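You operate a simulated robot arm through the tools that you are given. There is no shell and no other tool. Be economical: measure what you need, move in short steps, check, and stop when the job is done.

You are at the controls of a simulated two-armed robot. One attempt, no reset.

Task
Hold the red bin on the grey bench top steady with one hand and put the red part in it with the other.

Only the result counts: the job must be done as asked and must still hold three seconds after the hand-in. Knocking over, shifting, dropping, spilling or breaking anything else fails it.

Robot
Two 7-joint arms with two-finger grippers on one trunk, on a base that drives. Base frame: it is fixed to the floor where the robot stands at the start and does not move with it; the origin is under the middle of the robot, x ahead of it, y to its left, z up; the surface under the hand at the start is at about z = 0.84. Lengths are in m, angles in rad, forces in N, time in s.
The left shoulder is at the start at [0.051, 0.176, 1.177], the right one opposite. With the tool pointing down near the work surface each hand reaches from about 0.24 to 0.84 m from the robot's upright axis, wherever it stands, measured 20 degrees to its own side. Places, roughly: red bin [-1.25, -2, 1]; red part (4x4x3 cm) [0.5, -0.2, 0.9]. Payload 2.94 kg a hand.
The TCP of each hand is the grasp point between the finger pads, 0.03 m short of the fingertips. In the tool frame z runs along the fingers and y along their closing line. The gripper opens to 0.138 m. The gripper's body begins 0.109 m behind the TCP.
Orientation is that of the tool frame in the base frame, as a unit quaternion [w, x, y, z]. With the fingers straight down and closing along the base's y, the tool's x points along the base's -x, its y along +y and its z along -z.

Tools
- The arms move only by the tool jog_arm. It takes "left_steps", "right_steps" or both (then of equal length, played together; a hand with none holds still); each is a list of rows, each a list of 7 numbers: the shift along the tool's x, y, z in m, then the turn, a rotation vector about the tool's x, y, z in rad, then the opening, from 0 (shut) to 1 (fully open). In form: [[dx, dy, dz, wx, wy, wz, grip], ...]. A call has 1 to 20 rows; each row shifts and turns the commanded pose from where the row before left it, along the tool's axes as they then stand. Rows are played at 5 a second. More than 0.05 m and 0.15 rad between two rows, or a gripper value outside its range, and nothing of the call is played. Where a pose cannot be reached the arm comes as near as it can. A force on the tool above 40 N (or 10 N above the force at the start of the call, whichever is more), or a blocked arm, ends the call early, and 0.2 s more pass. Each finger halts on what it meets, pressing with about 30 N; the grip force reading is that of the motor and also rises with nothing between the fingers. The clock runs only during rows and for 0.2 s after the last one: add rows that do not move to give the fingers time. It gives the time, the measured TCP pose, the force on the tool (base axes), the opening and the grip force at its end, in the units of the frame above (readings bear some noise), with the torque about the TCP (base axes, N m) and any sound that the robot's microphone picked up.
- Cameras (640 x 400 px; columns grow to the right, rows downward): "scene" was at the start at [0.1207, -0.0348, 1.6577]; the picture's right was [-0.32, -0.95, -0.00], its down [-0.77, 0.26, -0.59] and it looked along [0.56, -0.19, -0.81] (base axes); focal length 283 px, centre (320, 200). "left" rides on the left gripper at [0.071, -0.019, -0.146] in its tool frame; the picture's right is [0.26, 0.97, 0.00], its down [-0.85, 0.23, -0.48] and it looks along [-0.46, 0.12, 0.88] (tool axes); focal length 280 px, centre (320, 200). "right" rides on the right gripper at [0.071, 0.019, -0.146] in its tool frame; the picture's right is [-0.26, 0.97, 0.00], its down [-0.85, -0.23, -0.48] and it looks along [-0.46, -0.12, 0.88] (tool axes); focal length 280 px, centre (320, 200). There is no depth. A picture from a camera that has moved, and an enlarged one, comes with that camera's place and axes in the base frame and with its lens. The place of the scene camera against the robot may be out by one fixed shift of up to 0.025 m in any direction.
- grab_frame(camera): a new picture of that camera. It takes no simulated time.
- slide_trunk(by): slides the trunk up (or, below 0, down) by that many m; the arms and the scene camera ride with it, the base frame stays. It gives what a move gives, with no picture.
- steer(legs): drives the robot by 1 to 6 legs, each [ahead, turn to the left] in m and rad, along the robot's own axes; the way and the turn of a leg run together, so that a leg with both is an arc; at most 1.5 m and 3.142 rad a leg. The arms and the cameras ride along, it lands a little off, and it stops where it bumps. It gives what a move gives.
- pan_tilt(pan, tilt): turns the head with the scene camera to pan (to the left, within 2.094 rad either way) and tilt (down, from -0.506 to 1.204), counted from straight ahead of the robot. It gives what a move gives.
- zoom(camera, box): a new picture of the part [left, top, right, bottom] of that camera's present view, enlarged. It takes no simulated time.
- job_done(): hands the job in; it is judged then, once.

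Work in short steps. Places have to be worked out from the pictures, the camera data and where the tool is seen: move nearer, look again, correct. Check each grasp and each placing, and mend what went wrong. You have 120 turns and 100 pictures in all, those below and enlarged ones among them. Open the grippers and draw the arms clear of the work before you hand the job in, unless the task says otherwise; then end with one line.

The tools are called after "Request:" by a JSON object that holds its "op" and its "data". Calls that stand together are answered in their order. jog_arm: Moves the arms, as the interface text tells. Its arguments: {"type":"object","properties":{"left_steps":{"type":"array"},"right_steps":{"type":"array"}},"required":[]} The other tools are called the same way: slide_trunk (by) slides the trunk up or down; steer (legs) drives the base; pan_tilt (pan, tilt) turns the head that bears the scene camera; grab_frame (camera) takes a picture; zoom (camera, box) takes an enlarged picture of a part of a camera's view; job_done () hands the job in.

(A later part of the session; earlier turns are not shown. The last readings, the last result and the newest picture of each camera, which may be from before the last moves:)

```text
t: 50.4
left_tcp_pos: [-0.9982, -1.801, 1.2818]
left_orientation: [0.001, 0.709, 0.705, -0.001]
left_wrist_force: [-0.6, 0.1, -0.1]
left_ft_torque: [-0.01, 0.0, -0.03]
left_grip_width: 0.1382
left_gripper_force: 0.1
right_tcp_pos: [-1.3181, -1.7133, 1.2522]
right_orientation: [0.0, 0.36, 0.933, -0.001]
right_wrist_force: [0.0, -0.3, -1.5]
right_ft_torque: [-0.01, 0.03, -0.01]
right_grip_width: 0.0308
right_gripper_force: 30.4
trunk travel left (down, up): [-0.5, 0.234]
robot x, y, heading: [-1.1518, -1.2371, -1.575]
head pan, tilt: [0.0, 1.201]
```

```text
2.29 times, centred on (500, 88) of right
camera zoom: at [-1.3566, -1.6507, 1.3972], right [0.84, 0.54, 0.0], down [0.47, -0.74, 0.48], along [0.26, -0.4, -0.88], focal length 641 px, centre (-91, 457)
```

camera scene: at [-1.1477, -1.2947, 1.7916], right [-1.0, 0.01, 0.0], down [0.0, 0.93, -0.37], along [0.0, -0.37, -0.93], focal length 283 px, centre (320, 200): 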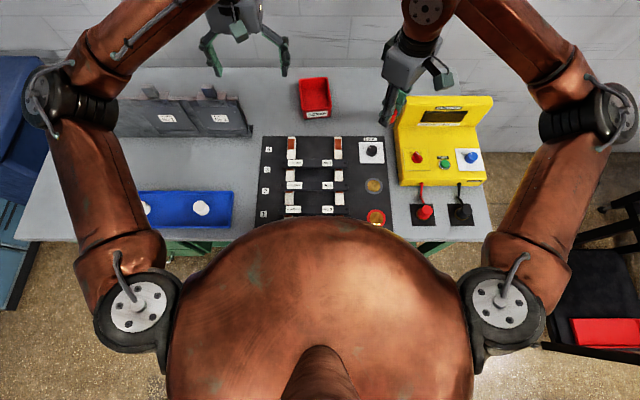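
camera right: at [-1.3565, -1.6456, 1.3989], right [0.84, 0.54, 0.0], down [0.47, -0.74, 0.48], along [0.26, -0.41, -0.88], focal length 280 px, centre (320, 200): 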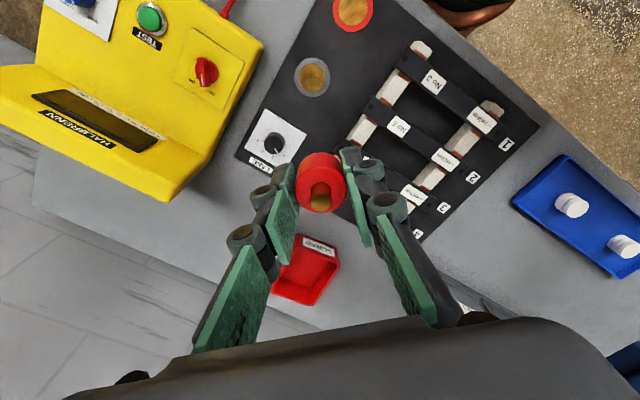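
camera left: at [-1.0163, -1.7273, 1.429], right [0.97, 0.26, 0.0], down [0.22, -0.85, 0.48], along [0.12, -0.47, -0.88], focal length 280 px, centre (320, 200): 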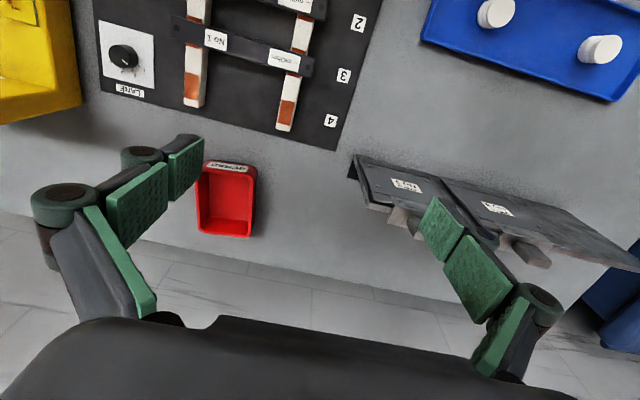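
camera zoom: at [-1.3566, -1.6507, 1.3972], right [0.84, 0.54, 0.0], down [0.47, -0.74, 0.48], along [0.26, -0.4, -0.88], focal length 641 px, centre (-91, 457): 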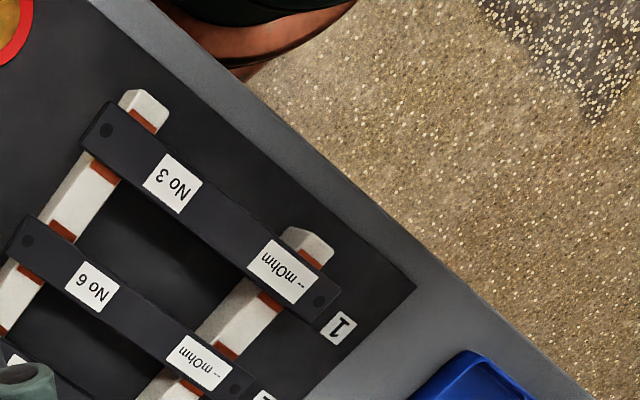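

That was only a braking wobble. The bin spans roughly x −1.21…−1.08, y −2.01…−2.17, and is turned ~5°. Plan: the left hand pinches the front wall near its left end (closing along y) and the right hand drops the part from the right; first I turn both hands at height.

Request:
{"op": "jog_arm", "data": {"left_steps": [[0, 0, 0, 0, 0, 0.148, 1], [0, 0, 0, 0, 0, 0.148, 1], [0, 0, 0, 0, 0, 0.148, 1], [0, 0, 0, 0, 0, 0.148, 1], [0, 0, 0, 0, 0, 0.148, 1], [0, 0, 0, 0, 0, 0.148, 1], [0, 0, 0, 0, 0, 0.148, 1], [0, 0, 0, 0, 0, 0.148, 0.8], [0, 0, 0, 0, 0, 0.148, 0.6], [0, 0, 0, 0, 0, 0.148, 0.5], [0, 0, 0, 0, 0, 0, 0.5]], "right_steps": [[0, 0, 0, 0, 0, -0.147, 0], [0, 0, 0, 0, 0, -0.147, 0], [0, 0, 0, 0, 0, -0.147, 0], [0, 0, 0, 0, 0, -0.147, 0], [0, 0, 0, 0, 0, -0.147, 0], [0, 0, 0, 0, 0, 0, 0], [0, 0, 0, 0, 0, 0, 0], [0, 0, 0, 0, 0, 0, 0], [0, 0, 0, 0, 0, 0, 0], [0, 0, 0, 0, 0, 0, 0], [0, 0, 0, 0, 0, 0, 0]]}}

Request:
{"op": "grab_frame", "data": {"camera": "left"}}

Request:
{"op": "grab_frame", "data": {"camera": "right"}}

```text
t: 52.8
left_tcp_pos: [-0.9975, -1.8021, 1.2808]
left_orientation: [0.0, 0.999, 0.041, 0.0]
left_wrist_force: [0.3, 0.0, 0.1]
left_ft_torque: [0.03, 0.01, 0.0]
left_grip_width: 0.069
left_gripper_force: 0.0
right_tcp_pos: [-1.2341, -1.5617, 1.2459]
right_orientation: [-0.001, 0.002, 1.0, -0.001]
right_wrist_force: [-0.4, 0.1, -1.1]
right_ft_torque: [-0.02, 0.0, -0.03]
right_grip_width: 0.0312
right_gripper_force: 30.1
right hand out of reach, approached as far as the arm can: row 1, 2, 3, 4, 5
trunk travel left (down, up): [-0.5, 0.234]
robot x, y, heading: [-1.1544, -1.2391, -1.575]
head pan, tilt: [0.0, 1.201]
```

```text
65 pictures are left
camera left: at [-0.9287, -1.7791, 1.4265], right [0.34, -0.94, 0.0], down [-0.83, -0.3, 0.48], along [-0.45, -0.16, -0.88], focal length 280 px, centre (320, 200)
```

left: 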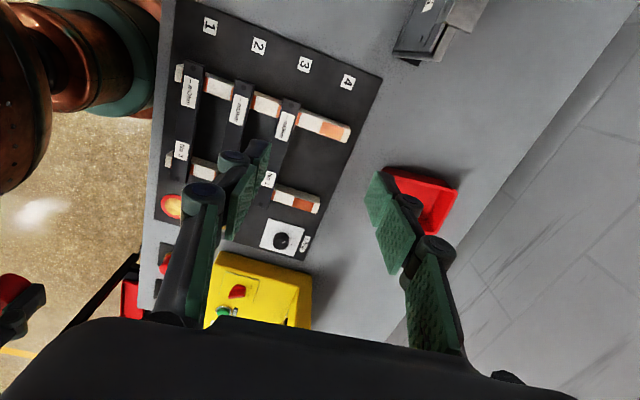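

```text
64 pictures are left
camera right: at [-1.3037, -1.5413, 1.3926], right [0.27, 0.96, 0.0], down [0.85, -0.23, 0.48], along [0.46, -0.13, -0.88], focal length 280 px, centre (320, 200)
```

right: 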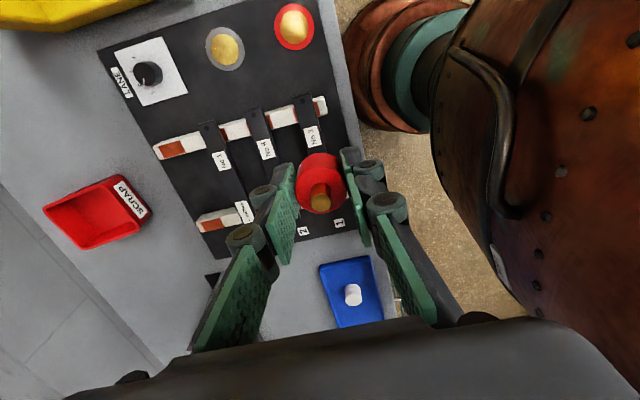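

The left turned well; the right hit a joint limit and shifted, so its yaw will be relaxed later. I now move the left hand above the front wall of the bin and turn the right hand back a bit.

Request:
{"op": "jog_arm", "data": {"left_steps": [[-0.0215, 0.0335, 0, 0, 0, 0, 0.5], [-0.0215, 0.0335, 0, 0, 0, 0, 0.5], [-0.0215, 0.0335, 0, 0, 0, 0, 0.5], [-0.0215, 0.0335, 0, 0, 0, 0, 0.5], [-0.0215, 0.0335, 0, 0, 0, 0, 0.5], [-0.0215, 0.0335, 0, 0, 0, 0, 0.5], [0, 0, 0, 0, 0, 0, 0.5]], "right_steps": [[0, 0, 0, 0, 0, 0.14, 0], [0, 0, 0, 0, 0, 0.14, 0], [0, 0, 0, 0, 0, 0.14, 0], [0, 0, 0, 0, 0, 0.1, 0], [0, 0, 0, 0, 0, 0, 0], [0, 0, 0, 0, 0, 0, 0], [0, 0, 0, 0, 0, 0, 0]]}}

Request:
{"op": "grab_frame", "data": {"camera": "left"}}

Request:
{"op": "grab_frame", "data": {"camera": "scene"}}

```text
t: 54.4
left_tcp_pos: [-1.0949, -1.9762, 1.2799]
left_orientation: [0.002, 0.999, 0.043, -0.001]
left_wrist_force: [0.7, -0.8, 0.6]
left_ft_torque: [-0.02, 0.04, -0.01]
left_grip_width: 0.0689
left_gripper_force: 0.0
left hand out of reach, approached as far as the arm can: row 6
right_tcp_pos: [-1.2322, -1.5601, 1.2469]
right_orientation: [0.0, 0.257, 0.966, 0.001]
right_wrist_force: [0.8, 0.5, -1.7]
right_ft_torque: [0.0, 0.02, 0.02]
right_grip_width: 0.0312
right_gripper_force: 30.1
trunk travel left (down, up): [-0.5, 0.234]
robot x, y, heading: [-1.1525, -1.2417, -1.576]
head pan, tilt: [0.0, 1.201]
```

```text
63 pictures are left
camera left: at [-1.0259, -1.9519, 1.4244], right [0.34, -0.94, 0.0], down [-0.83, -0.3, 0.48], along [-0.45, -0.17, -0.88], focal length 280 px, centre (320, 200)
```

left: 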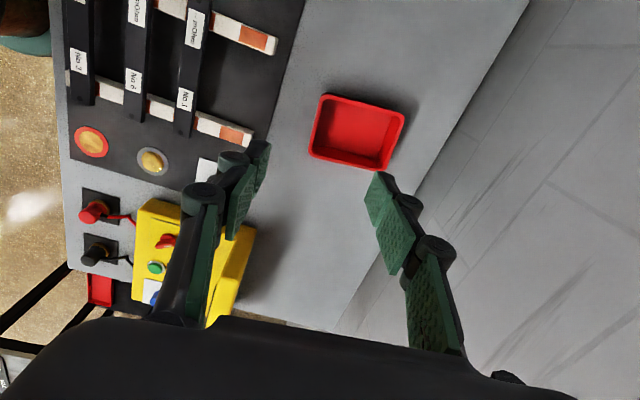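

```text
62 pictures are left
camera scene: at [-1.1462, -1.302, 1.7912], right [-1.0, 0.0, 0.0], down [0.0, 0.93, -0.36], along [0.0, -0.36, -0.93], focal length 283 px, centre (320, 200)
```

scene: 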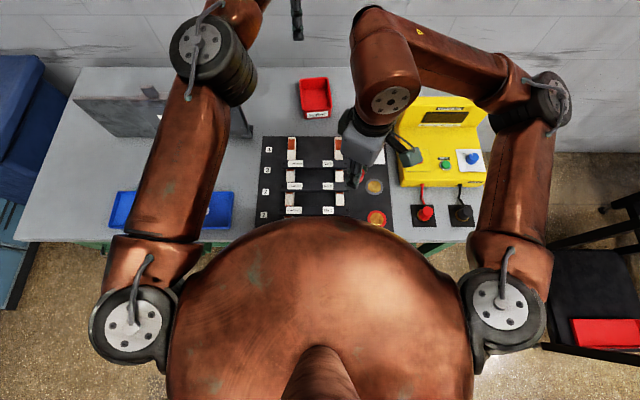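

The reach limit here comes from the hand being high; lower it will reach farther. I slide the trunk down 0.15 and check.

Request:
{"op": "slide_trunk", "data": {"by": -0.15}}

Request:
{"op": "jog_arm", "data": {"left_steps": [[0, 0, 0.03, 0, 0, 0, 0.5], [0, 0, 0.03, 0, 0, 0, 0.5], [-0.01, 0.0, 0.03, 0, 0, 0, 0.5], [0, 0.0, 0, 0, 0, 0, 0.5]]}}

Request:
{"op": "grab_frame", "data": {"camera": "left"}}

```text
t: 56.1
left_tcp_pos: [-1.0971, -1.9756, 1.1306]
left_orientation: [0.001, 0.999, 0.041, 0.0]
left_wrist_force: [-0.1, -0.2, -0.8]
left_ft_torque: [-0.02, -0.01, 0.03]
left_grip_width: 0.0691
left_gripper_force: 0.1
right_tcp_pos: [-1.235, -1.5602, 1.0972]
right_orientation: [0.001, 0.258, 0.966, -0.001]
right_wrist_force: [0.2, 0.5, -1.4]
right_ft_torque: [0.0, 0.0, 0.02]
right_grip_width: 0.0308
right_gripper_force: 29.9
trunk travel left (down, up): [-0.35, 0.384]
robot x, y, heading: [-1.1501, -1.2388, -1.577]
head pan, tilt: [0.0, 1.201]
```

```text
t: 57.1
left_tcp_pos: [-1.1058, -1.9777, 1.0375]
left_orientation: [0.001, 0.999, 0.042, 0.001]
left_wrist_force: [0.2, 0.2, 0.1]
left_ft_torque: [0.02, 0.0, 0.0]
left_grip_width: 0.0691
left_gripper_force: 0.0
right_tcp_pos: [-1.2328, -1.5599, 1.0964]
right_orientation: [0.001, 0.258, 0.966, 0.0]
right_wrist_force: [-0.3, 0.0, -2.0]
right_ft_torque: [-0.02, -0.02, 0.02]
right_grip_width: 0.0311
right_gripper_force: 30.0
trunk travel left (down, up): [-0.35, 0.384]
robot x, y, heading: [-1.1531, -1.2387, -1.572]
head pan, tilt: [0.0, 1.201]
```

```text
61 pictures are left
camera left: at [-1.0379, -1.9532, 1.1841], right [0.34, -0.94, 0.0], down [-0.83, -0.3, 0.48], along [-0.45, -0.16, -0.88], focal length 280 px, centre (320, 200)
```

left: 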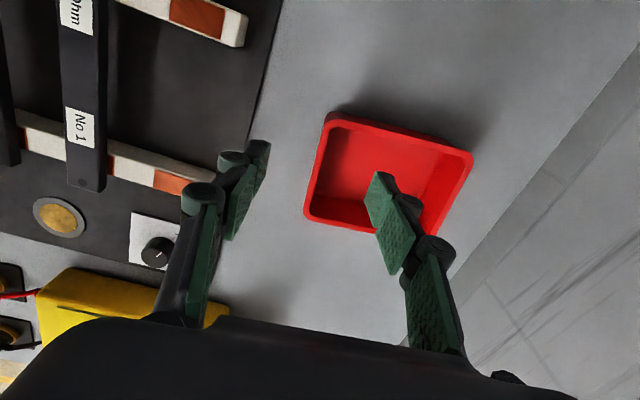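

The rim comes out at z≈0.88, with the front wall at y≈-1.992 near x=-1.12. I shift over it and descend to z≈0.95 to check.

Request:
{"op": "jog_arm", "data": {"left_steps": [[-0.019, 0.013, 0, 0, 0, 0, 0.5], [0, 0, 0.03, 0, 0, 0, 0.5], [0, 0, 0.03, 0, 0, 0, 0.5], [0, 0, 0.02, 0, 0, 0, 0.5], [0, 0, 0, 0, 0, 0, 0.5]]}}

Request:
{"op": "grab_frame", "data": {"camera": "left"}}

Request:
{"op": "zoom", "data": {"camera": "scene", "box": [220, 0, 420, 125]}}

```text
t: 58.3
left_tcp_pos: [-1.1248, -1.9924, 0.9589]
left_orientation: [0.0, 0.999, 0.042, 0.0]
left_wrist_force: [-0.2, -0.1, -0.9]
left_ft_torque: [-0.03, -0.06, 0.03]
left_grip_width: 0.0692
left_gripper_force: 0.2
right_tcp_pos: [-1.2348, -1.5608, 1.0966]
right_orientation: [0.0, 0.258, 0.966, -0.001]
right_wrist_force: [0.7, -0.2, -1.5]
right_ft_torque: [0.0, -0.03, 0.0]
right_grip_width: 0.0312
right_gripper_force: 30.2
trunk travel left (down, up): [-0.35, 0.384]
robot x, y, heading: [-1.1549, -1.2394, -1.573]
head pan, tilt: [0.0, 1.201]
```

```text
60 pictures are left
camera left: at [-1.056, -1.9681, 1.1044], right [0.34, -0.94, 0.0], down [-0.83, -0.3, 0.48], along [-0.45, -0.16, -0.88], focal length 280 px, centre (320, 200)
```

left: 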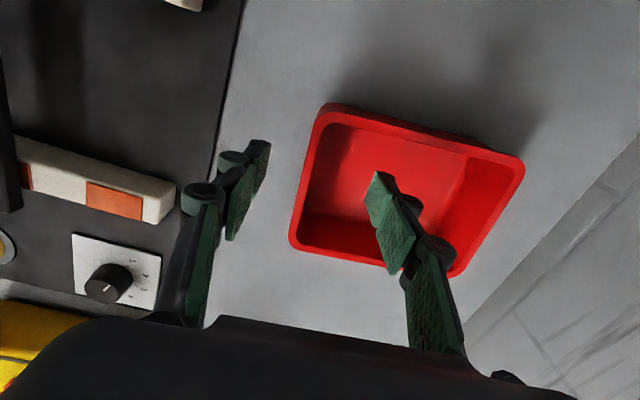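

```text
3.20 times, centred on (320, 62) of scene
camera zoom: at [-1.1485, -1.3537, 1.6411], right [-1.0, 0.01, 0.0], down [0.01, 0.93, -0.36], along [0.0, -0.36, -0.93], focal length 906 px, centre (320, 640)
```

zoom: 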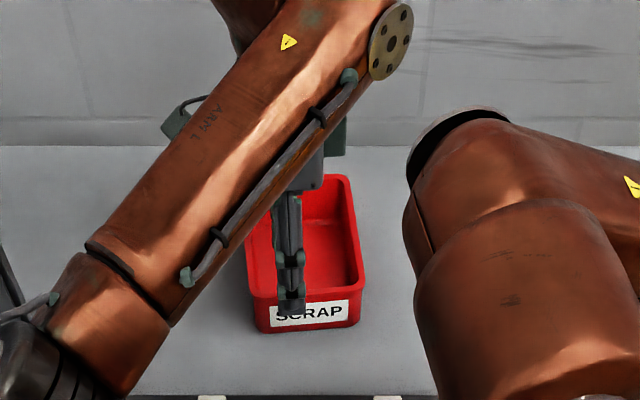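

The TCP is centred on the front wall (estimated (-1.126, -1.991)). I descend to z≈0.887 so the fingers straddle the wall.

Request:
{"op": "jog_arm", "data": {"left_steps": [[0, 0, 0.03, 0, 0, 0, 0.5], [0, 0, 0.02, 0, 0, 0, 0.5], [0, 0, 0.015, 0, 0, 0, 0.5], [0, 0, 0.007, 0, 0, 0, 0.5], [0, 0, 0, 0, 0, 0, 0.5]]}}

Request:
{"op": "grab_frame", "data": {"camera": "left"}}

Request:
{"op": "zoom", "data": {"camera": "scene", "box": [220, 0, 420, 125]}}

```text
t: 59.5
left_tcp_pos: [-1.1248, -1.9938, 0.8889]
left_orientation: [0.002, 0.999, 0.042, 0.0]
left_wrist_force: [2.3, -2.7, 14.2]
left_ft_torque: [-0.67, -0.09, 0.07]
left_grip_width: 0.0749
left_gripper_force: 3.7
right_tcp_pos: [-1.2339, -1.5605, 1.098]
right_orientation: [0.0, 0.258, 0.966, -0.001]
right_wrist_force: [0.1, -0.3, -1.6]
right_ft_torque: [0.03, 0.0, 0.0]
right_grip_width: 0.031
right_gripper_force: 30.4
trunk travel left (down, up): [-0.35, 0.384]
robot x, y, heading: [-1.1511, -1.2382, -1.577]
head pan, tilt: [0.0, 1.201]
```

```text
58 pictures are left
camera left: at [-1.0556, -1.9682, 1.0348], right [0.34, -0.94, 0.01], down [-0.83, -0.3, 0.48], along [-0.45, -0.17, -0.88], focal length 280 px, centre (320, 200)
```

left: 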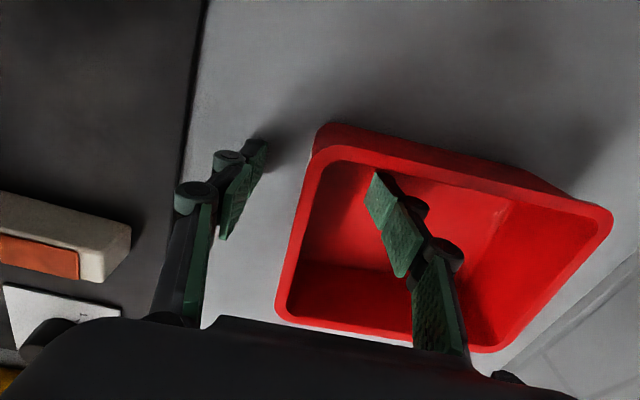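

```text
3.20 times, centred on (320, 62) of scene
camera zoom: at [-1.1481, -1.3527, 1.6413], right [-1.0, 0.01, 0.0], down [0.0, 0.93, -0.36], along [0.0, -0.36, -0.93], focal length 906 px, centre (320, 640)
```

zoom: 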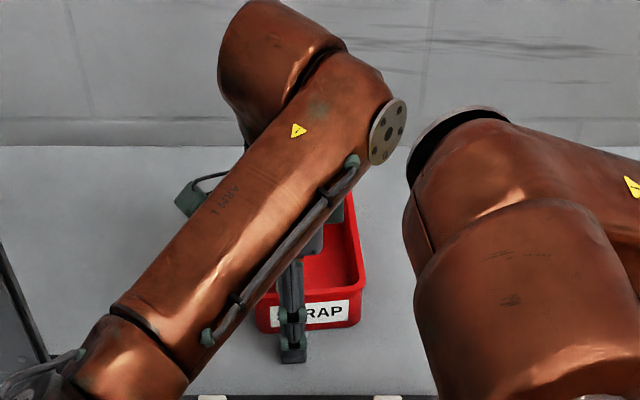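

There is 14 N upward on the inner finger: its tip touches the bin floor. I raise 7 mm, then close on the wall.

Request:
{"op": "jog_arm", "data": {"left_steps": [[0, 0, -0.005, 0, 0, 0, 0.5], [0, 0, -0.004, 0, 0, 0, 0.5], [0, 0, 0, 0, 0, 0, 0.5]]}}

Request:
{"op": "zoom", "data": {"camera": "left", "box": [180, 100, 500, 300]}}

```text
t: 60.3
left_tcp_pos: [-1.1247, -1.9916, 0.8957]
left_orientation: [0.0, 0.999, 0.042, 0.0]
left_wrist_force: [-0.5, -0.4, 0.3]
left_ft_torque: [0.0, 0.0, -0.03]
left_grip_width: 0.069
left_gripper_force: 0.1
right_tcp_pos: [-1.2342, -1.561, 1.0973]
right_orientation: [0.0, 0.259, 0.966, 0.0]
right_wrist_force: [-0.1, -0.7, -1.8]
right_ft_torque: [0.0, -0.02, -0.02]
right_grip_width: 0.0312
right_gripper_force: 29.8
trunk travel left (down, up): [-0.35, 0.384]
robot x, y, heading: [-1.1519, -1.2364, -1.574]
head pan, tilt: [0.0, 1.201]
```

```text
2.00 times, centred on (340, 200) of left
camera zoom: at [-1.056, -1.9682, 1.0409], right [0.34, -0.94, 0.0], down [-0.83, -0.3, 0.48], along [-0.45, -0.16, -0.88], focal length 561 px, centre (280, 200)
```

zoom: 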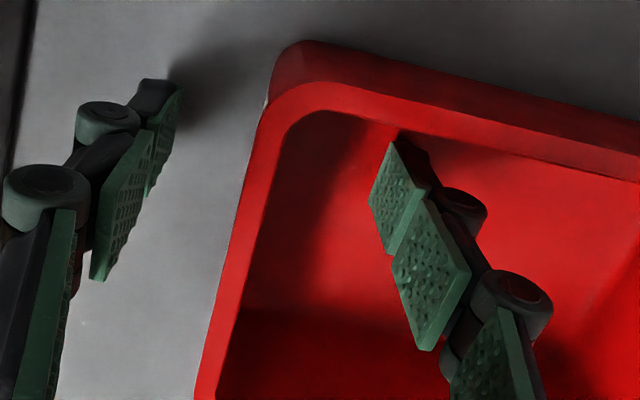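

The force is gone and the wall lies between the pads. I close gently.

Request:
{"op": "jog_arm", "data": {"left_steps": [[0, 0, 0, 0, 0, 0, 0.4], [0, 0, 0, 0, 0, 0, 0.3], [0, 0, 0, 0, 0, 0, 0.25], [0, 0, 0, 0, 0, 0, 0.2], [0, 0, 0, 0, 0, 0, 0.15], [0, 0, 0, 0, 0, 0, 0.1], [0, 0, 0, 0, 0, 0, 0.05], [0, 0, 0, 0, 0, 0, 0], [0, 0, 0, 0, 0, 0, 0], [0, 0, 0, 0, 0, 0, 0]]}}

Request:
{"op": "grab_frame", "data": {"camera": "left"}}

```text
t: 62.5
left_tcp_pos: [-1.125, -1.9923, 0.8952]
left_orientation: [0.002, 0.999, 0.042, 0.0]
left_wrist_force: [0.1, -0.3, -0.7]
left_ft_torque: [0.03, -0.01, 0.02]
left_grip_width: 0.0062
left_gripper_force: 29.8
right_tcp_pos: [-1.2345, -1.5614, 1.0971]
right_orientation: [0.0, 0.258, 0.966, 0.0]
right_wrist_force: [-0.3, -1.3, -0.8]
right_ft_torque: [0.0, -0.02, 0.01]
right_grip_width: 0.0308
right_gripper_force: 30.4
trunk travel left (down, up): [-0.35, 0.384]
robot x, y, heading: [-1.1485, -1.2388, -1.577]
head pan, tilt: [0.0, 1.201]
```

```text
55 pictures are left
camera left: at [-1.0558, -1.9685, 1.0414], right [0.34, -0.94, 0.0], down [-0.83, -0.3, 0.48], along [-0.45, -0.16, -0.88], focal length 280 px, centre (320, 200)
```

left: 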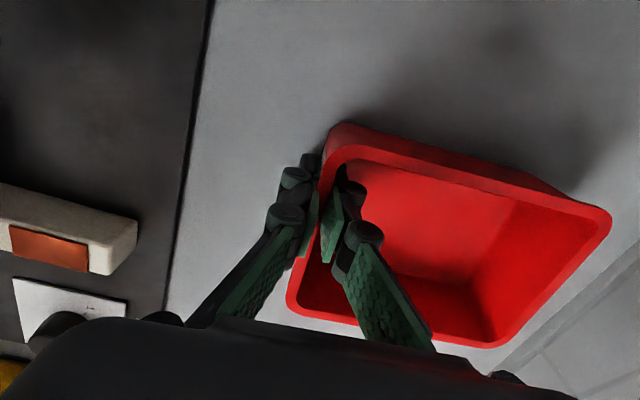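

The bin is gripped (6 mm wall, 30 N). Before moving the right hand I look at the obstacles on the right side.

Request:
{"op": "pan_tilt", "data": {"pan": 0, "tilt": 0.85}}

Request:
{"op": "grab_frame", "data": {"camera": "scene"}}

Request:
{"op": "grab_frame", "data": {"camera": "right"}}

```text
t: 63.4
left_tcp_pos: [-1.1248, -1.9924, 0.896]
left_orientation: [0.001, 0.999, 0.041, 0.0]
left_wrist_force: [0.4, 0.5, -0.9]
left_ft_torque: [-0.01, 0.0, 0.03]
left_grip_width: 0.0058
left_gripper_force: 29.7
right_tcp_pos: [-1.2342, -1.5613, 1.0969]
right_orientation: [0.0, 0.258, 0.966, 0.0]
right_wrist_force: [0.0, 0.3, -2.7]
right_ft_torque: [0.03, -0.01, 0.0]
right_grip_width: 0.0313
right_gripper_force: 29.7
trunk travel left (down, up): [-0.35, 0.384]
robot x, y, heading: [-1.1521, -1.2394, -1.578]
head pan, tilt: [0.0, 0.85]
```

```text
54 pictures are left
camera scene: at [-1.1484, -1.3763, 1.6646], right [-1.0, 0.01, 0.0], down [0.0, 0.75, -0.66], along [0.0, -0.66, -0.75], focal length 283 px, centre (320, 200)
```

scene: 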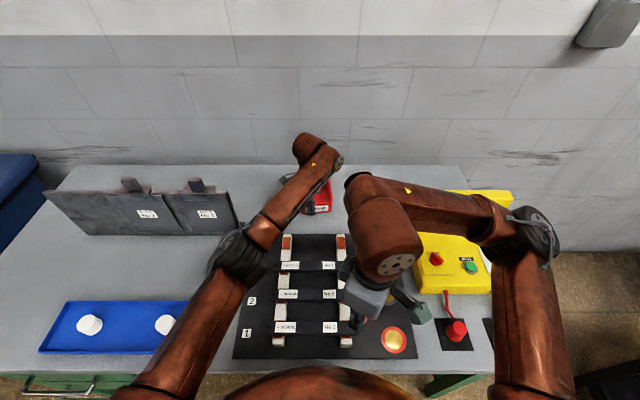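

```text
53 pictures are left
camera right: at [-1.2848, -1.509, 1.2426], right [0.71, 0.71, 0.0], down [0.62, -0.62, 0.48], along [0.34, -0.34, -0.88], focal length 280 px, centre (320, 200)
```

right: 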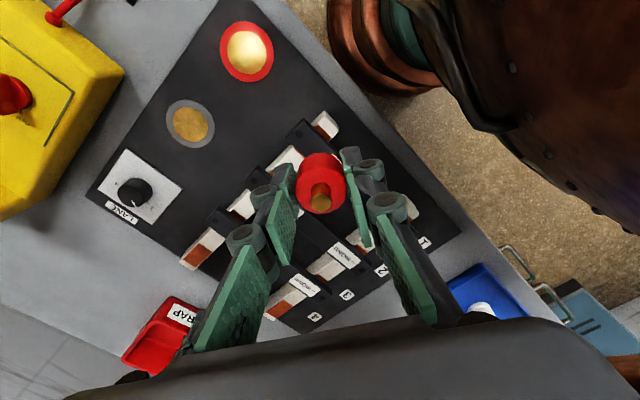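

The yellow box stays at x<-1.42 and the path is free. I move the right hand forward at height to about (-1.26, -1.86, 1.08), then lean it to the right so it passes beside the left wrist.

Request:
{"op": "jog_arm", "data": {"right_steps": [[-0.018, -0.039, 0.0025, 0, 0, 0, 0], [-0.018, -0.039, 0.0025, 0, 0, 0, 0], [-0.018, -0.039, 0.0025, 0, 0, 0, 0], [-0.018, -0.039, 0.0025, 0, 0, 0, 0], [-0.018, -0.039, 0.0025, 0, 0, 0, 0], [-0.018, -0.039, 0.0025, 0, 0, 0, 0], [-0.018, -0.039, 0.0025, 0, 0, 0, 0], [0, 0, 0, 0, 0, 0, 0]]}}

Request:
{"op": "jog_arm", "data": {"right_steps": [[0, 0, 0, -0.0216, -0.126, 0, 0], [0, 0, 0, -0.0216, -0.126, 0, 0], [0, 0, 0, -0.0216, -0.126, 0, 0], [0, 0, 0, -0.0216, -0.126, 0, 0], [0, 0, 0, -0.0216, -0.126, 0, 0], [0, 0, 0, 0, 0, 0, 0]]}}

Request:
{"op": "grab_frame", "data": {"camera": "scene"}}

Request:
{"op": "grab_frame", "data": {"camera": "right"}}

```text
t: 65.2
left_tcp_pos: [-1.1244, -1.9923, 0.8953]
left_orientation: [0.002, 0.999, 0.041, 0.0]
left_wrist_force: [0.2, 0.5, 0.6]
left_ft_torque: [0.01, -0.01, -0.03]
left_grip_width: 0.006
left_gripper_force: 29.7
right_tcp_pos: [-1.2487, -1.7333, 1.0882]
right_orientation: [0.0, 0.258, 0.966, -0.001]
right_wrist_force: [-0.4, 0.5, -1.2]
right_ft_torque: [-0.03, -0.02, -0.03]
right_grip_width: 0.0309
right_gripper_force: 29.9
right hand out of reach, approached as far as the arm can: row 5, 6, 7
trunk travel left (down, up): [-0.35, 0.384]
robot x, y, heading: [-1.1515, -1.244, -1.578]
head pan, tilt: [0.0, 0.85]
```

```text
t: 66.6
left_tcp_pos: [-1.1236, -1.9944, 0.8963]
left_orientation: [0.001, 0.999, 0.041, 0.0]
left_wrist_force: [-0.3, -0.5, -0.5]
left_ft_torque: [0.01, 0.01, -0.04]
left_grip_width: 0.0063
left_gripper_force: 30.3
right_tcp_pos: [-1.2529, -1.7226, 1.0896]
right_orientation: [0.191, 0.257, 0.947, -0.016]
right_wrist_force: [-0.2, -0.2, -1.7]
right_ft_torque: [0.04, 0.01, -0.01]
right_grip_width: 0.0307
right_gripper_force: 30.1
right hand out of reach, approached as far as the arm can: row 3, 4, 5
trunk travel left (down, up): [-0.35, 0.384]
robot x, y, heading: [-1.148, -1.2381, -1.577]
head pan, tilt: [0.0, 0.85]
```

```text
52 pictures are left
camera scene: at [-1.1468, -1.3768, 1.6647], right [-1.0, 0.01, 0.0], down [0.0, 0.75, -0.66], along [0.0, -0.66, -0.75], focal length 283 px, centre (320, 200)
```

scene: 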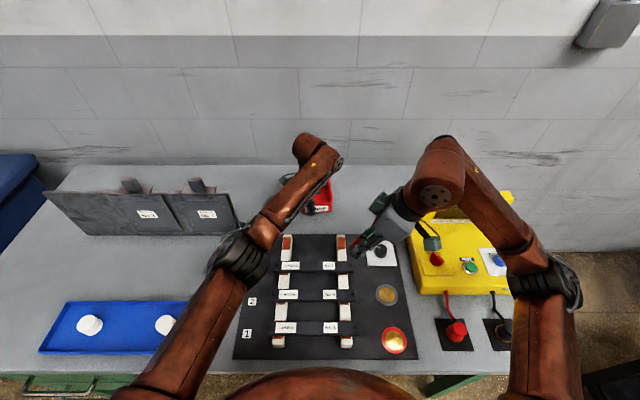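

```text
51 pictures are left
camera right: at [-1.35, -1.6528, 1.2], right [0.69, 0.71, 0.16], down [0.39, -0.55, 0.74], along [0.61, -0.44, -0.65], focal length 280 px, centre (320, 200)
```

right: 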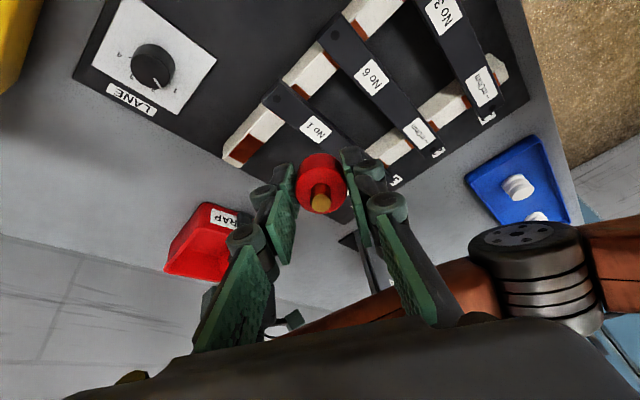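

The right arm is blocked by its wrist yaw rather than distance. I turn it back about the finger axis by 0.65 rad, which should free it, then test.

Request:
{"op": "jog_arm", "data": {"right_steps": [[0, 0, 0, 0, 0, 0.13, 0], [0, 0, 0, 0, 0, 0.13, 0], [0, 0, 0, 0, 0, 0.13, 0], [0, 0, 0, 0, 0, 0.13, 0], [0, 0, 0, 0, 0, 0.13, 0], [0, 0, 0, 0, 0, 0, 0]]}}

```text
t: 68.0
left_tcp_pos: [-1.1248, -1.9918, 0.8971]
left_orientation: [0.001, 0.999, 0.042, 0.0]
left_wrist_force: [1.1, -0.1, -0.6]
left_ft_torque: [0.04, -0.02, 0.05]
left_grip_width: 0.0061
left_gripper_force: 29.5
right_tcp_pos: [-1.2543, -1.7218, 1.0897]
right_orientation: [0.185, 0.545, 0.817, 0.045]
right_wrist_force: [-0.2, 0.8, -1.3]
right_ft_torque: [-0.01, 0.02, -0.03]
right_grip_width: 0.0311
right_gripper_force: 30.5
trunk travel left (down, up): [-0.35, 0.384]
robot x, y, heading: [-1.1511, -1.2406, -1.574]
head pan, tilt: [0.0, 0.85]
```

Reached. Now I move forward to about y=-1.90 at the same height.

Request:
{"op": "jog_arm", "data": {"right_steps": [[-0.0326, -0.0138, 0.0049, 0, 0, 0, 0], [-0.0326, -0.0138, 0.0049, 0, 0, 0, 0], [-0.0326, -0.0138, 0.0049, 0, 0, 0, 0], [-0.0326, -0.0138, 0.0049, 0, 0, 0, 0], [-0.0326, -0.0138, 0.0049, 0, 0, 0, 0], [0, 0, 0, 0, 0, 0, 0]]}}

Request:
{"op": "grab_frame", "data": {"camera": "right"}}

Request:
{"op": "grab_frame", "data": {"camera": "scene"}}

```text
t: 69.4
left_tcp_pos: [-1.1262, -1.9915, 0.8956]
left_orientation: [0.001, 0.999, 0.042, 0.0]
left_wrist_force: [0.0, 1.1, 2.4]
left_ft_torque: [0.02, 0.1, 0.0]
left_grip_width: 0.006
left_gripper_force: 29.7
right_tcp_pos: [-1.2499, -1.902, 1.0896]
right_orientation: [0.185, 0.543, 0.818, 0.045]
right_wrist_force: [0.5, 0.7, -1.2]
right_ft_torque: [-0.04, 0.02, 0.03]
right_grip_width: 0.0309
right_gripper_force: 30.3
trunk travel left (down, up): [-0.35, 0.384]
robot x, y, heading: [-1.1487, -1.24, -1.575]
head pan, tilt: [0.0, 0.85]
```

```text
50 pictures are left
camera right: at [-1.3077, -1.8113, 1.2122], right [0.93, 0.15, 0.33], down [-0.08, -0.8, 0.59], along [0.36, -0.58, -0.73], focal length 280 px, centre (320, 200)
```

right: 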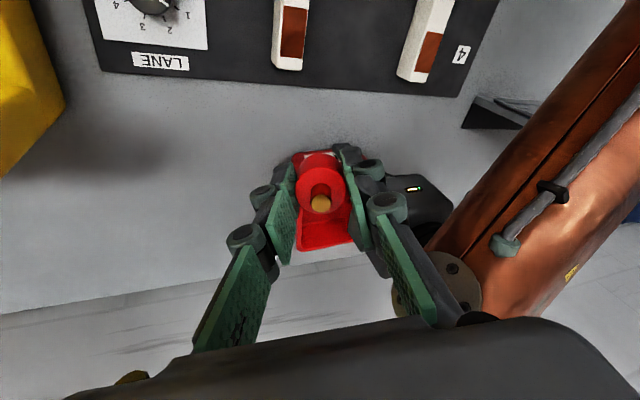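

```text
49 pictures are left
camera scene: at [-1.1489, -1.3763, 1.6647], right [-1.0, 0.01, 0.0], down [0.0, 0.75, -0.66], along [0.0, -0.66, -0.75], focal length 283 px, centre (320, 200)
```

scene: 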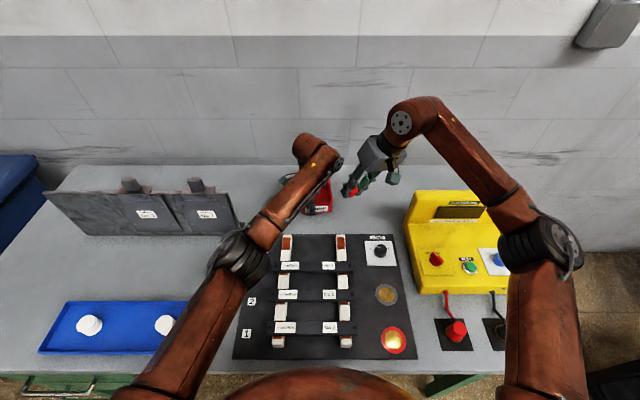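

The right hand now follows. To keep the gripper body clear of the left hand I lean it about 0.4 rad further to the right.

Request:
{"op": "jog_arm", "data": {"right_steps": [[0, 0, 0, -0.103, -0.095, 0, 0], [0, 0, 0, -0.103, -0.095, 0, 0], [0, 0, 0, -0.103, -0.095, 0, 0], [0, 0, 0, 0, 0, 0, 0]]}}

Request:
{"op": "grab_frame", "data": {"camera": "scene"}}

```text
t: 70.4
left_tcp_pos: [-1.1245, -1.9933, 0.8952]
left_orientation: [0.001, 0.999, 0.042, 0.0]
left_wrist_force: [0.1, -0.6, -0.6]
left_ft_torque: [-0.03, -0.05, -0.02]
left_grip_width: 0.0057
left_gripper_force: 30.3
right_tcp_pos: [-1.2488, -1.9009, 1.0902]
right_orientation: [0.382, 0.509, 0.766, 0.092]
right_wrist_force: [-0.3, 0.0, -0.6]
right_ft_torque: [0.0, 0.02, -0.03]
right_grip_width: 0.0308
right_gripper_force: 30.2
trunk travel left (down, up): [-0.35, 0.384]
robot x, y, heading: [-1.1518, -1.2374, -1.577]
head pan, tilt: [0.0, 0.85]
```

```text
48 pictures are left
camera scene: at [-1.148, -1.3764, 1.6647], right [-1.0, 0.01, 0.0], down [0.0, 0.75, -0.66], along [0.0, -0.66, -0.75], focal length 283 px, centre (320, 200)
```

scene: 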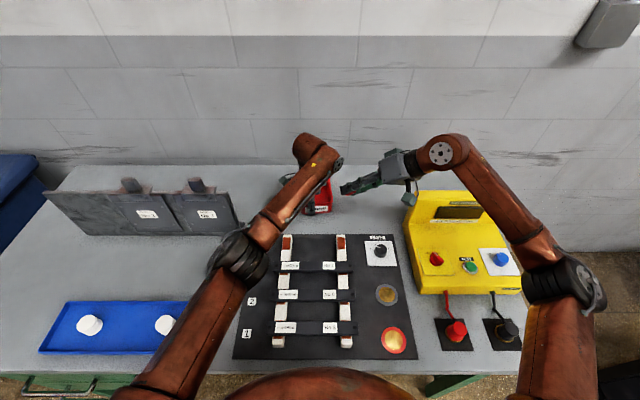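

Orientation is good. I move diagonally toward the bin in two parts, first five-eighths of the way.

Request:
{"op": "jog_arm", "data": {"right_steps": [[-0.01214, -0.0126, 0.0225, 0, 0, 0, 0], [-0.01214, -0.0126, 0.0225, 0, 0, 0, 0], [-0.01214, -0.0126, 0.0225, 0, 0, 0, 0], [-0.01214, -0.0126, 0.0225, 0, 0, 0, 0], [-0.01214, -0.0126, 0.0225, 0, 0, 0, 0], [0, 0, 0, 0, 0, 0, 0]]}}

Request:
{"op": "grab_frame", "data": {"camera": "right"}}

Request:
{"op": "zoom", "data": {"camera": "scene", "box": [260, 110, 460, 235]}}

Request:
{"op": "grab_frame", "data": {"camera": "left"}}

```text
t: 71.8
left_tcp_pos: [-1.1261, -1.992, 0.8952]
left_orientation: [0.001, 0.999, 0.041, 0.0]
left_wrist_force: [0.1, 1.2, 1.4]
left_ft_torque: [0.0, 0.05, 0.0]
left_grip_width: 0.0058
left_gripper_force: 30.3
right_tcp_pos: [-1.2323, -1.946, 1.0567]
right_orientation: [0.38, 0.51, 0.766, 0.092]
right_wrist_force: [0.1, -0.9, -1.6]
right_ft_torque: [0.01, 0.02, 0.04]
right_grip_width: 0.0309
right_gripper_force: 30.2
right hand out of reach, approached as far as the arm can: row 3, 4, 5
trunk travel left (down, up): [-0.35, 0.384]
robot x, y, heading: [-1.1497, -1.2391, -1.575]
head pan, tilt: [0.0, 0.85]
```

```text
47 pictures are left
camera right: at [-1.3299, -1.8397, 1.1334], right [0.74, 0.22, 0.64], down [-0.32, -0.71, 0.62], along [0.59, -0.67, -0.45], focal length 280 px, centre (320, 200)
```

right: 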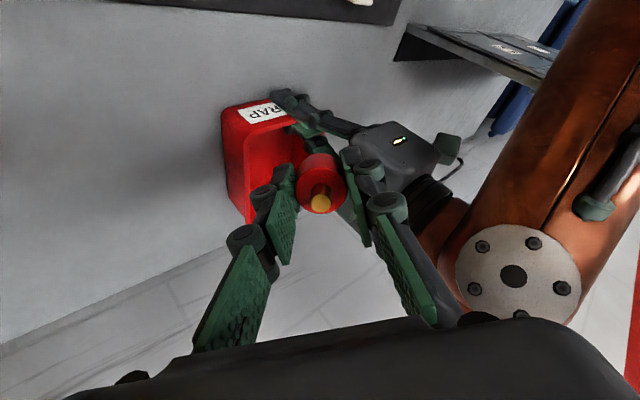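

```text
3.20 times, centred on (360, 172) of scene
camera zoom: at [-1.1488, -1.3765, 1.6647], right [-1.0, 0.01, 0.0], down [0.0, 0.75, -0.66], along [0.0, -0.66, -0.75], focal length 906 px, centre (192, 288)
```

zoom: 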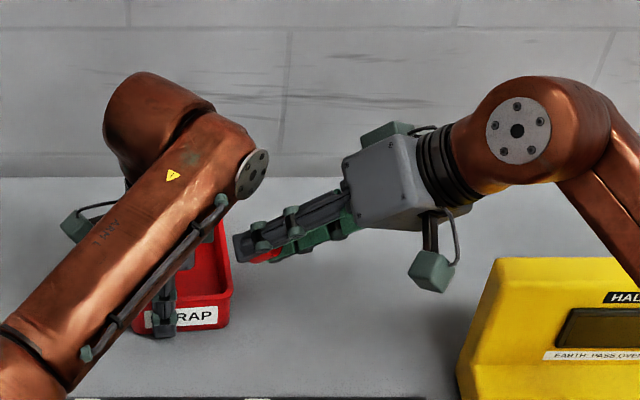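

```text
45 pictures are left
camera left: at [-1.0561, -1.9686, 1.0414], right [0.34, -0.94, 0.0], down [-0.83, -0.3, 0.48], along [-0.45, -0.16, -0.88], focal length 280 px, centre (320, 200)
```

left: 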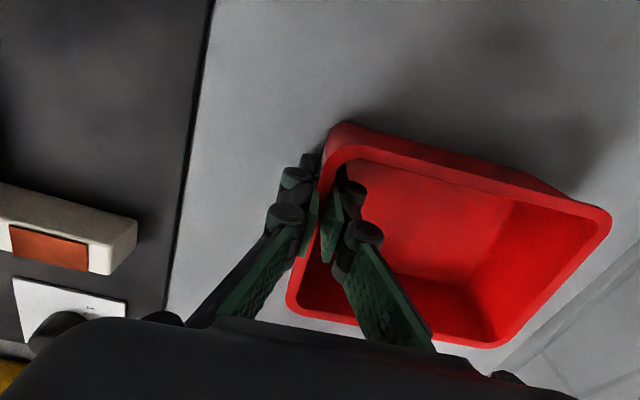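

The bin is still firmly held, but the right arm hit a wrist limit again. Turning about the finger axis toward neutral freed it before, so I do 0.6 rad more.

Request:
{"op": "jog_arm", "data": {"right_steps": [[0, 0, 0, 0, 0, 0.12, 0], [0, 0, 0, 0, 0, 0.12, 0], [0, 0, 0, 0, 0, 0.12, 0], [0, 0, 0, 0, 0, 0.12, 0], [0, 0, 0, 0, 0, 0.12, 0], [0, 0, 0, 0, 0, 0, 0]]}}

```text
t: 73.2
left_tcp_pos: [-1.125, -1.993, 0.8963]
left_orientation: [0.001, 0.999, 0.042, 0.0]
left_wrist_force: [1.1, 0.8, 0.7]
left_ft_torque: [-0.02, 0.0, -0.01]
left_grip_width: 0.0061
left_gripper_force: 29.7
right_tcp_pos: [-1.2332, -1.9453, 1.0566]
right_orientation: [0.337, 0.714, 0.58, 0.2]
right_wrist_force: [0.3, 0.8, -1.0]
right_ft_torque: [-0.03, -0.03, -0.01]
right_grip_width: 0.0311
right_gripper_force: 30.2
trunk travel left (down, up): [-0.35, 0.384]
robot x, y, heading: [-1.1525, -1.2381, -1.577]
head pan, tilt: [0.0, 0.85]
```

I test a small forward move from here.

Request:
{"op": "jog_arm", "data": {"right_steps": [[-0.024, -0.0041, 0.0189, 0, 0, 0, 0], [-0.024, -0.0041, 0.0189, 0, 0, 0, 0], [0, 0, 0, 0, 0, 0, 0]]}}

```text
t: 74.0
left_tcp_pos: [-1.1244, -1.993, 0.896]
left_orientation: [0.001, 0.999, 0.042, 0.0]
left_wrist_force: [-0.5, -0.3, 1.4]
left_ft_torque: [0.02, 0.09, -0.05]
left_grip_width: 0.0059
left_gripper_force: 29.8
right_tcp_pos: [-1.2244, -2.0004, 1.0291]
right_orientation: [0.336, 0.714, 0.581, 0.201]
right_wrist_force: [0.3, 0.0, -1.3]
right_ft_torque: [0.05, 0.0, -0.02]
right_grip_width: 0.0311
right_gripper_force: 29.9
trunk travel left (down, up): [-0.35, 0.384]
robot x, y, heading: [-1.1505, -1.235, -1.574]
head pan, tilt: [0.0, 0.85]
```

That works. I continue toward the space above the right part of the bin, (-1.20, -2.075, 0.985).

Request:
{"op": "jog_arm", "data": {"right_steps": [[-0.0205, -0.0024, 0.0218, 0, 0, 0, 0], [-0.0205, -0.0024, 0.0218, 0, 0, 0, 0], [-0.0205, -0.0024, 0.0218, 0, 0, 0, 0], [0, 0, 0, 0, 0, 0, 0]]}}

Request:
{"op": "grab_frame", "data": {"camera": "right"}}

Request:
{"op": "zoom", "data": {"camera": "scene", "box": [260, 110, 460, 235]}}

Request:
{"op": "grab_frame", "data": {"camera": "left"}}

```text
t: 75.0
left_tcp_pos: [-1.1246, -1.9922, 0.8959]
left_orientation: [0.0, 0.999, 0.042, 0.0]
left_wrist_force: [-1.2, 0.2, 1.8]
left_ft_torque: [0.0, 0.17, -0.02]
left_grip_width: 0.0062
left_gripper_force: 30.7
right_tcp_pos: [-1.2011, -2.0737, 0.9865]
right_orientation: [0.337, 0.713, 0.582, 0.2]
right_wrist_force: [-0.3, 0.7, -1.9]
right_ft_torque: [0.02, -0.04, -0.02]
right_grip_width: 0.0307
right_gripper_force: 29.8
trunk travel left (down, up): [-0.35, 0.384]
robot x, y, heading: [-1.152, -1.238, -1.573]
head pan, tilt: [0.0, 0.85]
```

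```text
44 pictures are left
camera right: at [-1.2678, -1.972, 1.0939], right [0.61, -0.35, 0.72], down [-0.69, -0.68, 0.26], along [0.4, -0.65, -0.65], focal length 280 px, centre (320, 200)
```

right: 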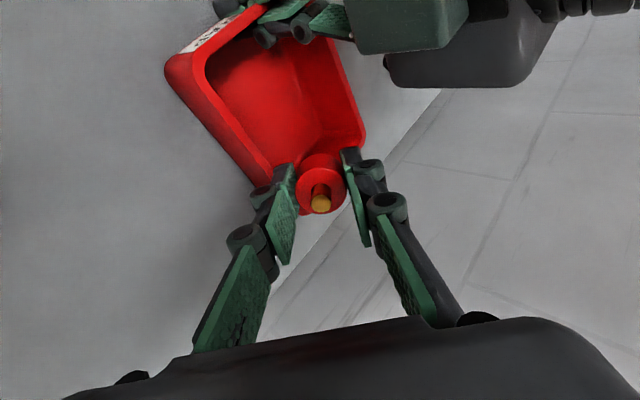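

```text
3.20 times, centred on (360, 172) of scene
camera zoom: at [-1.1495, -1.3763, 1.6647], right [-1.0, 0.01, 0.0], down [0.0, 0.75, -0.66], along [0.0, -0.66, -0.75], focal length 906 px, centre (192, 288)
```

zoom: 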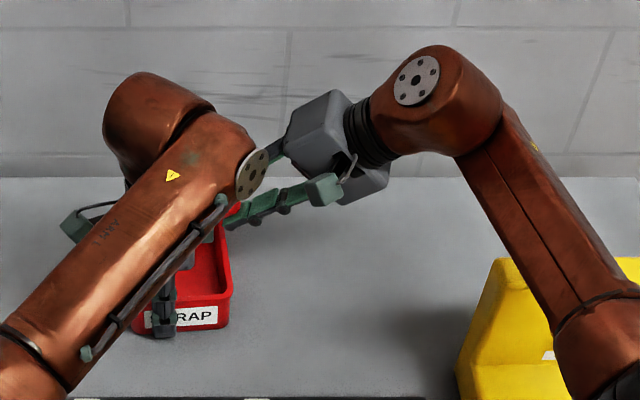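

```text
42 pictures are left
camera left: at [-1.0565, -1.9684, 1.0415], right [0.34, -0.94, 0.0], down [-0.83, -0.3, 0.48], along [-0.45, -0.16, -0.88], focal length 280 px, centre (320, 200)
```

left: 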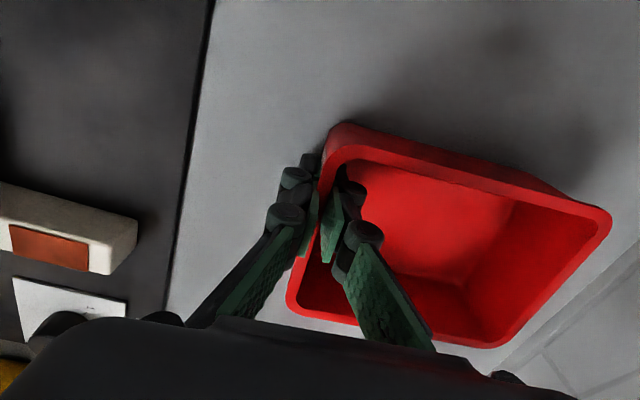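

The fingers are aimed down into the bin past its right wall. I move mostly along the finger axis to about (-1.158, -2.09, 0.915).

Request:
{"op": "jog_arm", "data": {"right_steps": [[0.0007, -0.0049, 0.02065, 0, 0, 0, 0], [0.0007, -0.0049, 0.02065, 0, 0, 0, 0], [0.0007, -0.0049, 0.02065, 0, 0, 0, 0], [0.0007, -0.0049, 0.02065, 0, 0, 0, 0], [0, 0, 0, 0, 0, 0, 0]]}}

Request:
{"op": "grab_frame", "data": {"camera": "right"}}

Request:
{"op": "grab_frame", "data": {"camera": "left"}}

```text
t: 76.2
left_tcp_pos: [-1.1263, -1.9904, 0.8986]
left_orientation: [0.002, 0.999, 0.041, -0.002]
left_wrist_force: [-9.0, -4.4, -2.0]
left_ft_torque: [0.02, -0.68, -0.11]
left_grip_width: 0.0059
left_gripper_force: 30.4
right_tcp_pos: [-1.151, -2.0814, 0.9286]
right_orientation: [0.342, 0.71, 0.582, 0.2]
right_wrist_force: [15.5, -1.4, 33.0]
right_ft_torque: [0.27, 1.28, -0.08]
right_grip_width: 0.0306
right_gripper_force: 30.1
right hand out of reach, approached as far as the arm can: row 3, 4
trunk travel left (down, up): [-0.35, 0.384]
robot x, y, heading: [-1.1534, -1.2402, -1.577]
head pan, tilt: [0.0, 0.85]
```

```text
41 pictures are left
camera right: at [-1.2188, -1.9765, 1.0343], right [0.6, -0.34, 0.72], down [-0.69, -0.68, 0.26], along [0.4, -0.65, -0.64], focal length 280 px, centre (320, 200)
```

right: 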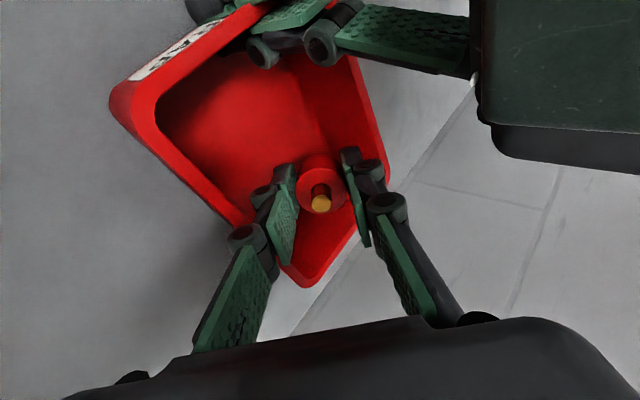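

```text
40 pictures are left
camera left: at [-1.0558, -1.9662, 1.0439], right [0.34, -0.94, 0.0], down [-0.83, -0.3, 0.48], along [-0.45, -0.17, -0.88], focal length 280 px, centre (320, 200)
```

left: 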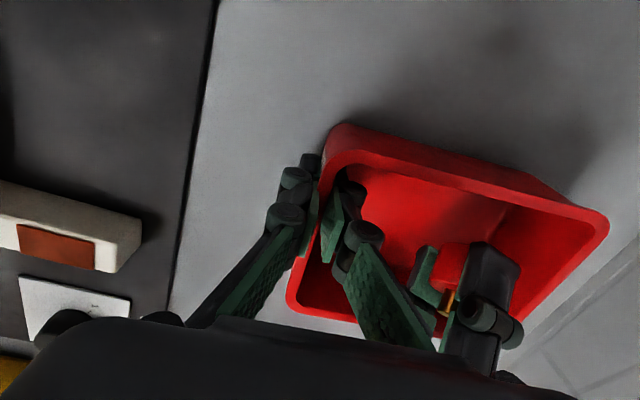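

The right gripper's lower finger is resting on the bin's right rim (33 N), while the part is already inside the rim outline. I back off a little along the closing direction and upward to relieve it.

Request:
{"op": "jog_arm", "data": {"right_steps": [[0, 0.006, -0.004, 0, 0, 0, 0], [0, 0.006, -0.002, 0, 0, 0, 0], [0, 0, 0, 0, 0, 0, 0]]}}

Request:
{"op": "zoom", "data": {"camera": "right", "box": [160, 60, 480, 260]}}

Request:
{"op": "zoom", "data": {"camera": "left", "box": [300, 180, 620, 380]}}

```text
t: 77.0
left_tcp_pos: [-1.1271, -1.9928, 0.8991]
left_orientation: [0.004, 0.999, 0.041, -0.001]
left_wrist_force: [-9.1, -0.6, 15.8]
left_ft_torque: [-0.07, 1.0, -0.79]
left_grip_width: 0.006
left_gripper_force: 30.0
right_tcp_pos: [-1.1536, -2.0795, 0.93]
right_orientation: [0.335, 0.714, 0.581, 0.199]
right_wrist_force: [8.0, 2.3, 1.4]
right_ft_torque: [0.07, 0.02, -0.16]
right_grip_width: 0.0309
right_gripper_force: 30.2
trunk travel left (down, up): [-0.35, 0.384]
robot x, y, heading: [-1.1497, -1.2345, -1.572]
head pan, tilt: [0.0, 0.85]
```

```text
2.00 times, centred on (320, 160) of right
camera zoom: at [-1.2206, -1.9771, 1.0377], right [0.61, -0.35, 0.71], down [-0.69, -0.68, 0.26], along [0.39, -0.65, -0.65], focal length 561 px, centre (320, 280)
```

zoom: 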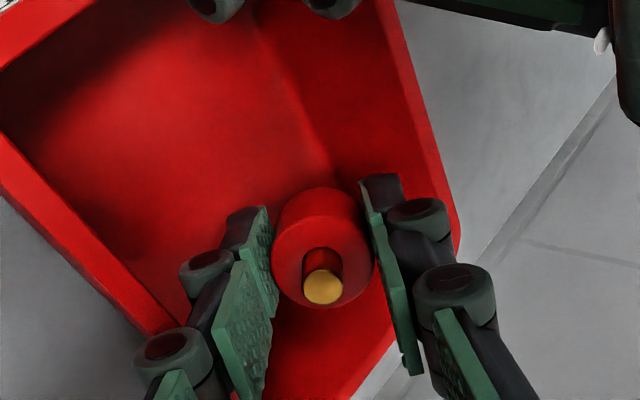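

```text
2.00 times, centred on (460, 280) of left
camera zoom: at [-1.0567, -1.9676, 1.044], right [0.34, -0.94, 0.0], down [-0.83, -0.3, 0.48], along [-0.45, -0.17, -0.88], focal length 561 px, centre (40, 40)
```

zoom: 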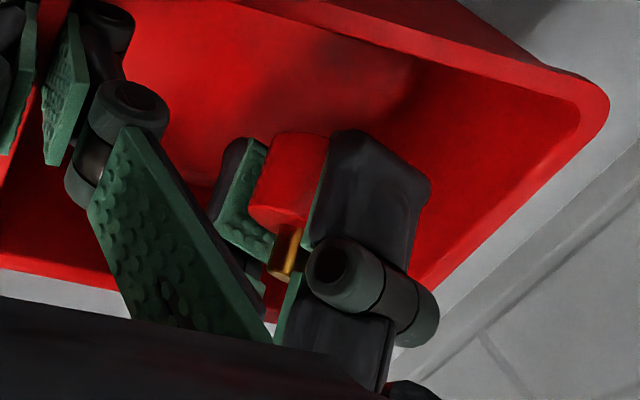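

There is still about 8 N sideways against the rim. I raise slightly more (≈12 mm up, 4 mm toward the bin's middle).

Request:
{"op": "jog_arm", "data": {"right_steps": [[0, 0.0057, -0.0028, 0, 0, 0, 0], [0, 0.0057, -0.0028, 0, 0, 0, 0], [0, 0, 0, 0, 0, 0, 0], [0, 0, 0, 0, 0, 0, 0]]}}

Request:
{"op": "grab_frame", "data": {"camera": "right"}}

Request:
{"op": "zoom", "data": {"camera": "scene", "box": [260, 110, 460, 235]}}

```text
t: 78.0
left_tcp_pos: [-1.1242, -1.9917, 0.8954]
left_orientation: [0.0, 0.999, 0.043, 0.0]
left_wrist_force: [1.1, 2.0, 4.2]
left_ft_torque: [0.03, 0.41, -0.14]
left_grip_width: 0.0058
left_gripper_force: 30.2
right_tcp_pos: [-1.1476, -2.0813, 0.9429]
right_orientation: [0.336, 0.713, 0.582, 0.199]
right_wrist_force: [-0.3, -0.2, -1.4]
right_ft_torque: [0.04, 0.02, 0.02]
right_grip_width: 0.031
right_gripper_force: 29.8
trunk travel left (down, up): [-0.35, 0.384]
robot x, y, heading: [-1.1531, -1.2395, -1.574]
head pan, tilt: [0.0, 0.85]
```

```text
37 pictures are left
camera right: at [-1.2152, -1.9784, 1.0511], right [0.61, -0.35, 0.72], down [-0.69, -0.68, 0.26], along [0.4, -0.65, -0.65], focal length 280 px, centre (320, 200)
```

right: 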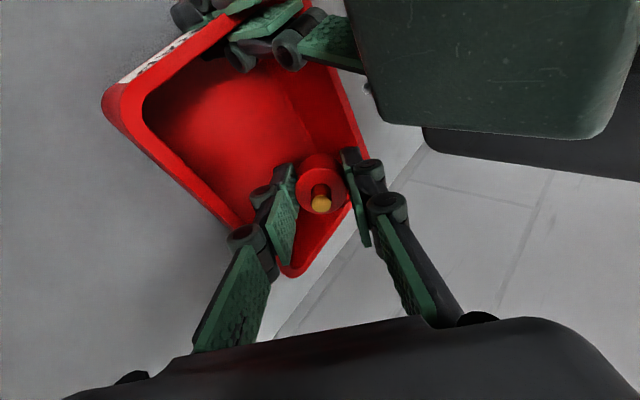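

```text
3.20 times, centred on (360, 172) of scene
camera zoom: at [-1.1481, -1.3757, 1.6647], right [-1.0, 0.01, 0.0], down [0.0, 0.75, -0.66], along [0.0, -0.66, -0.75], focal length 906 px, centre (192, 288)
```

zoom: 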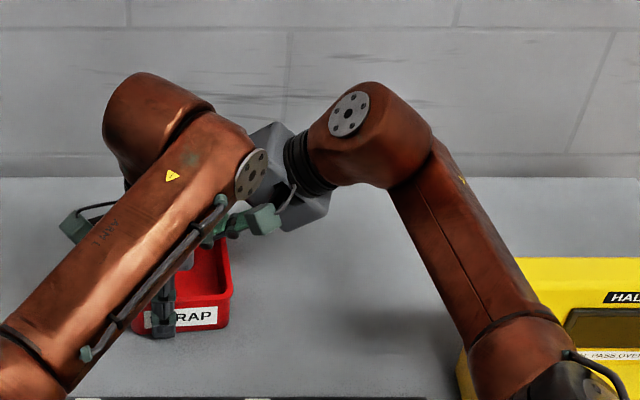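

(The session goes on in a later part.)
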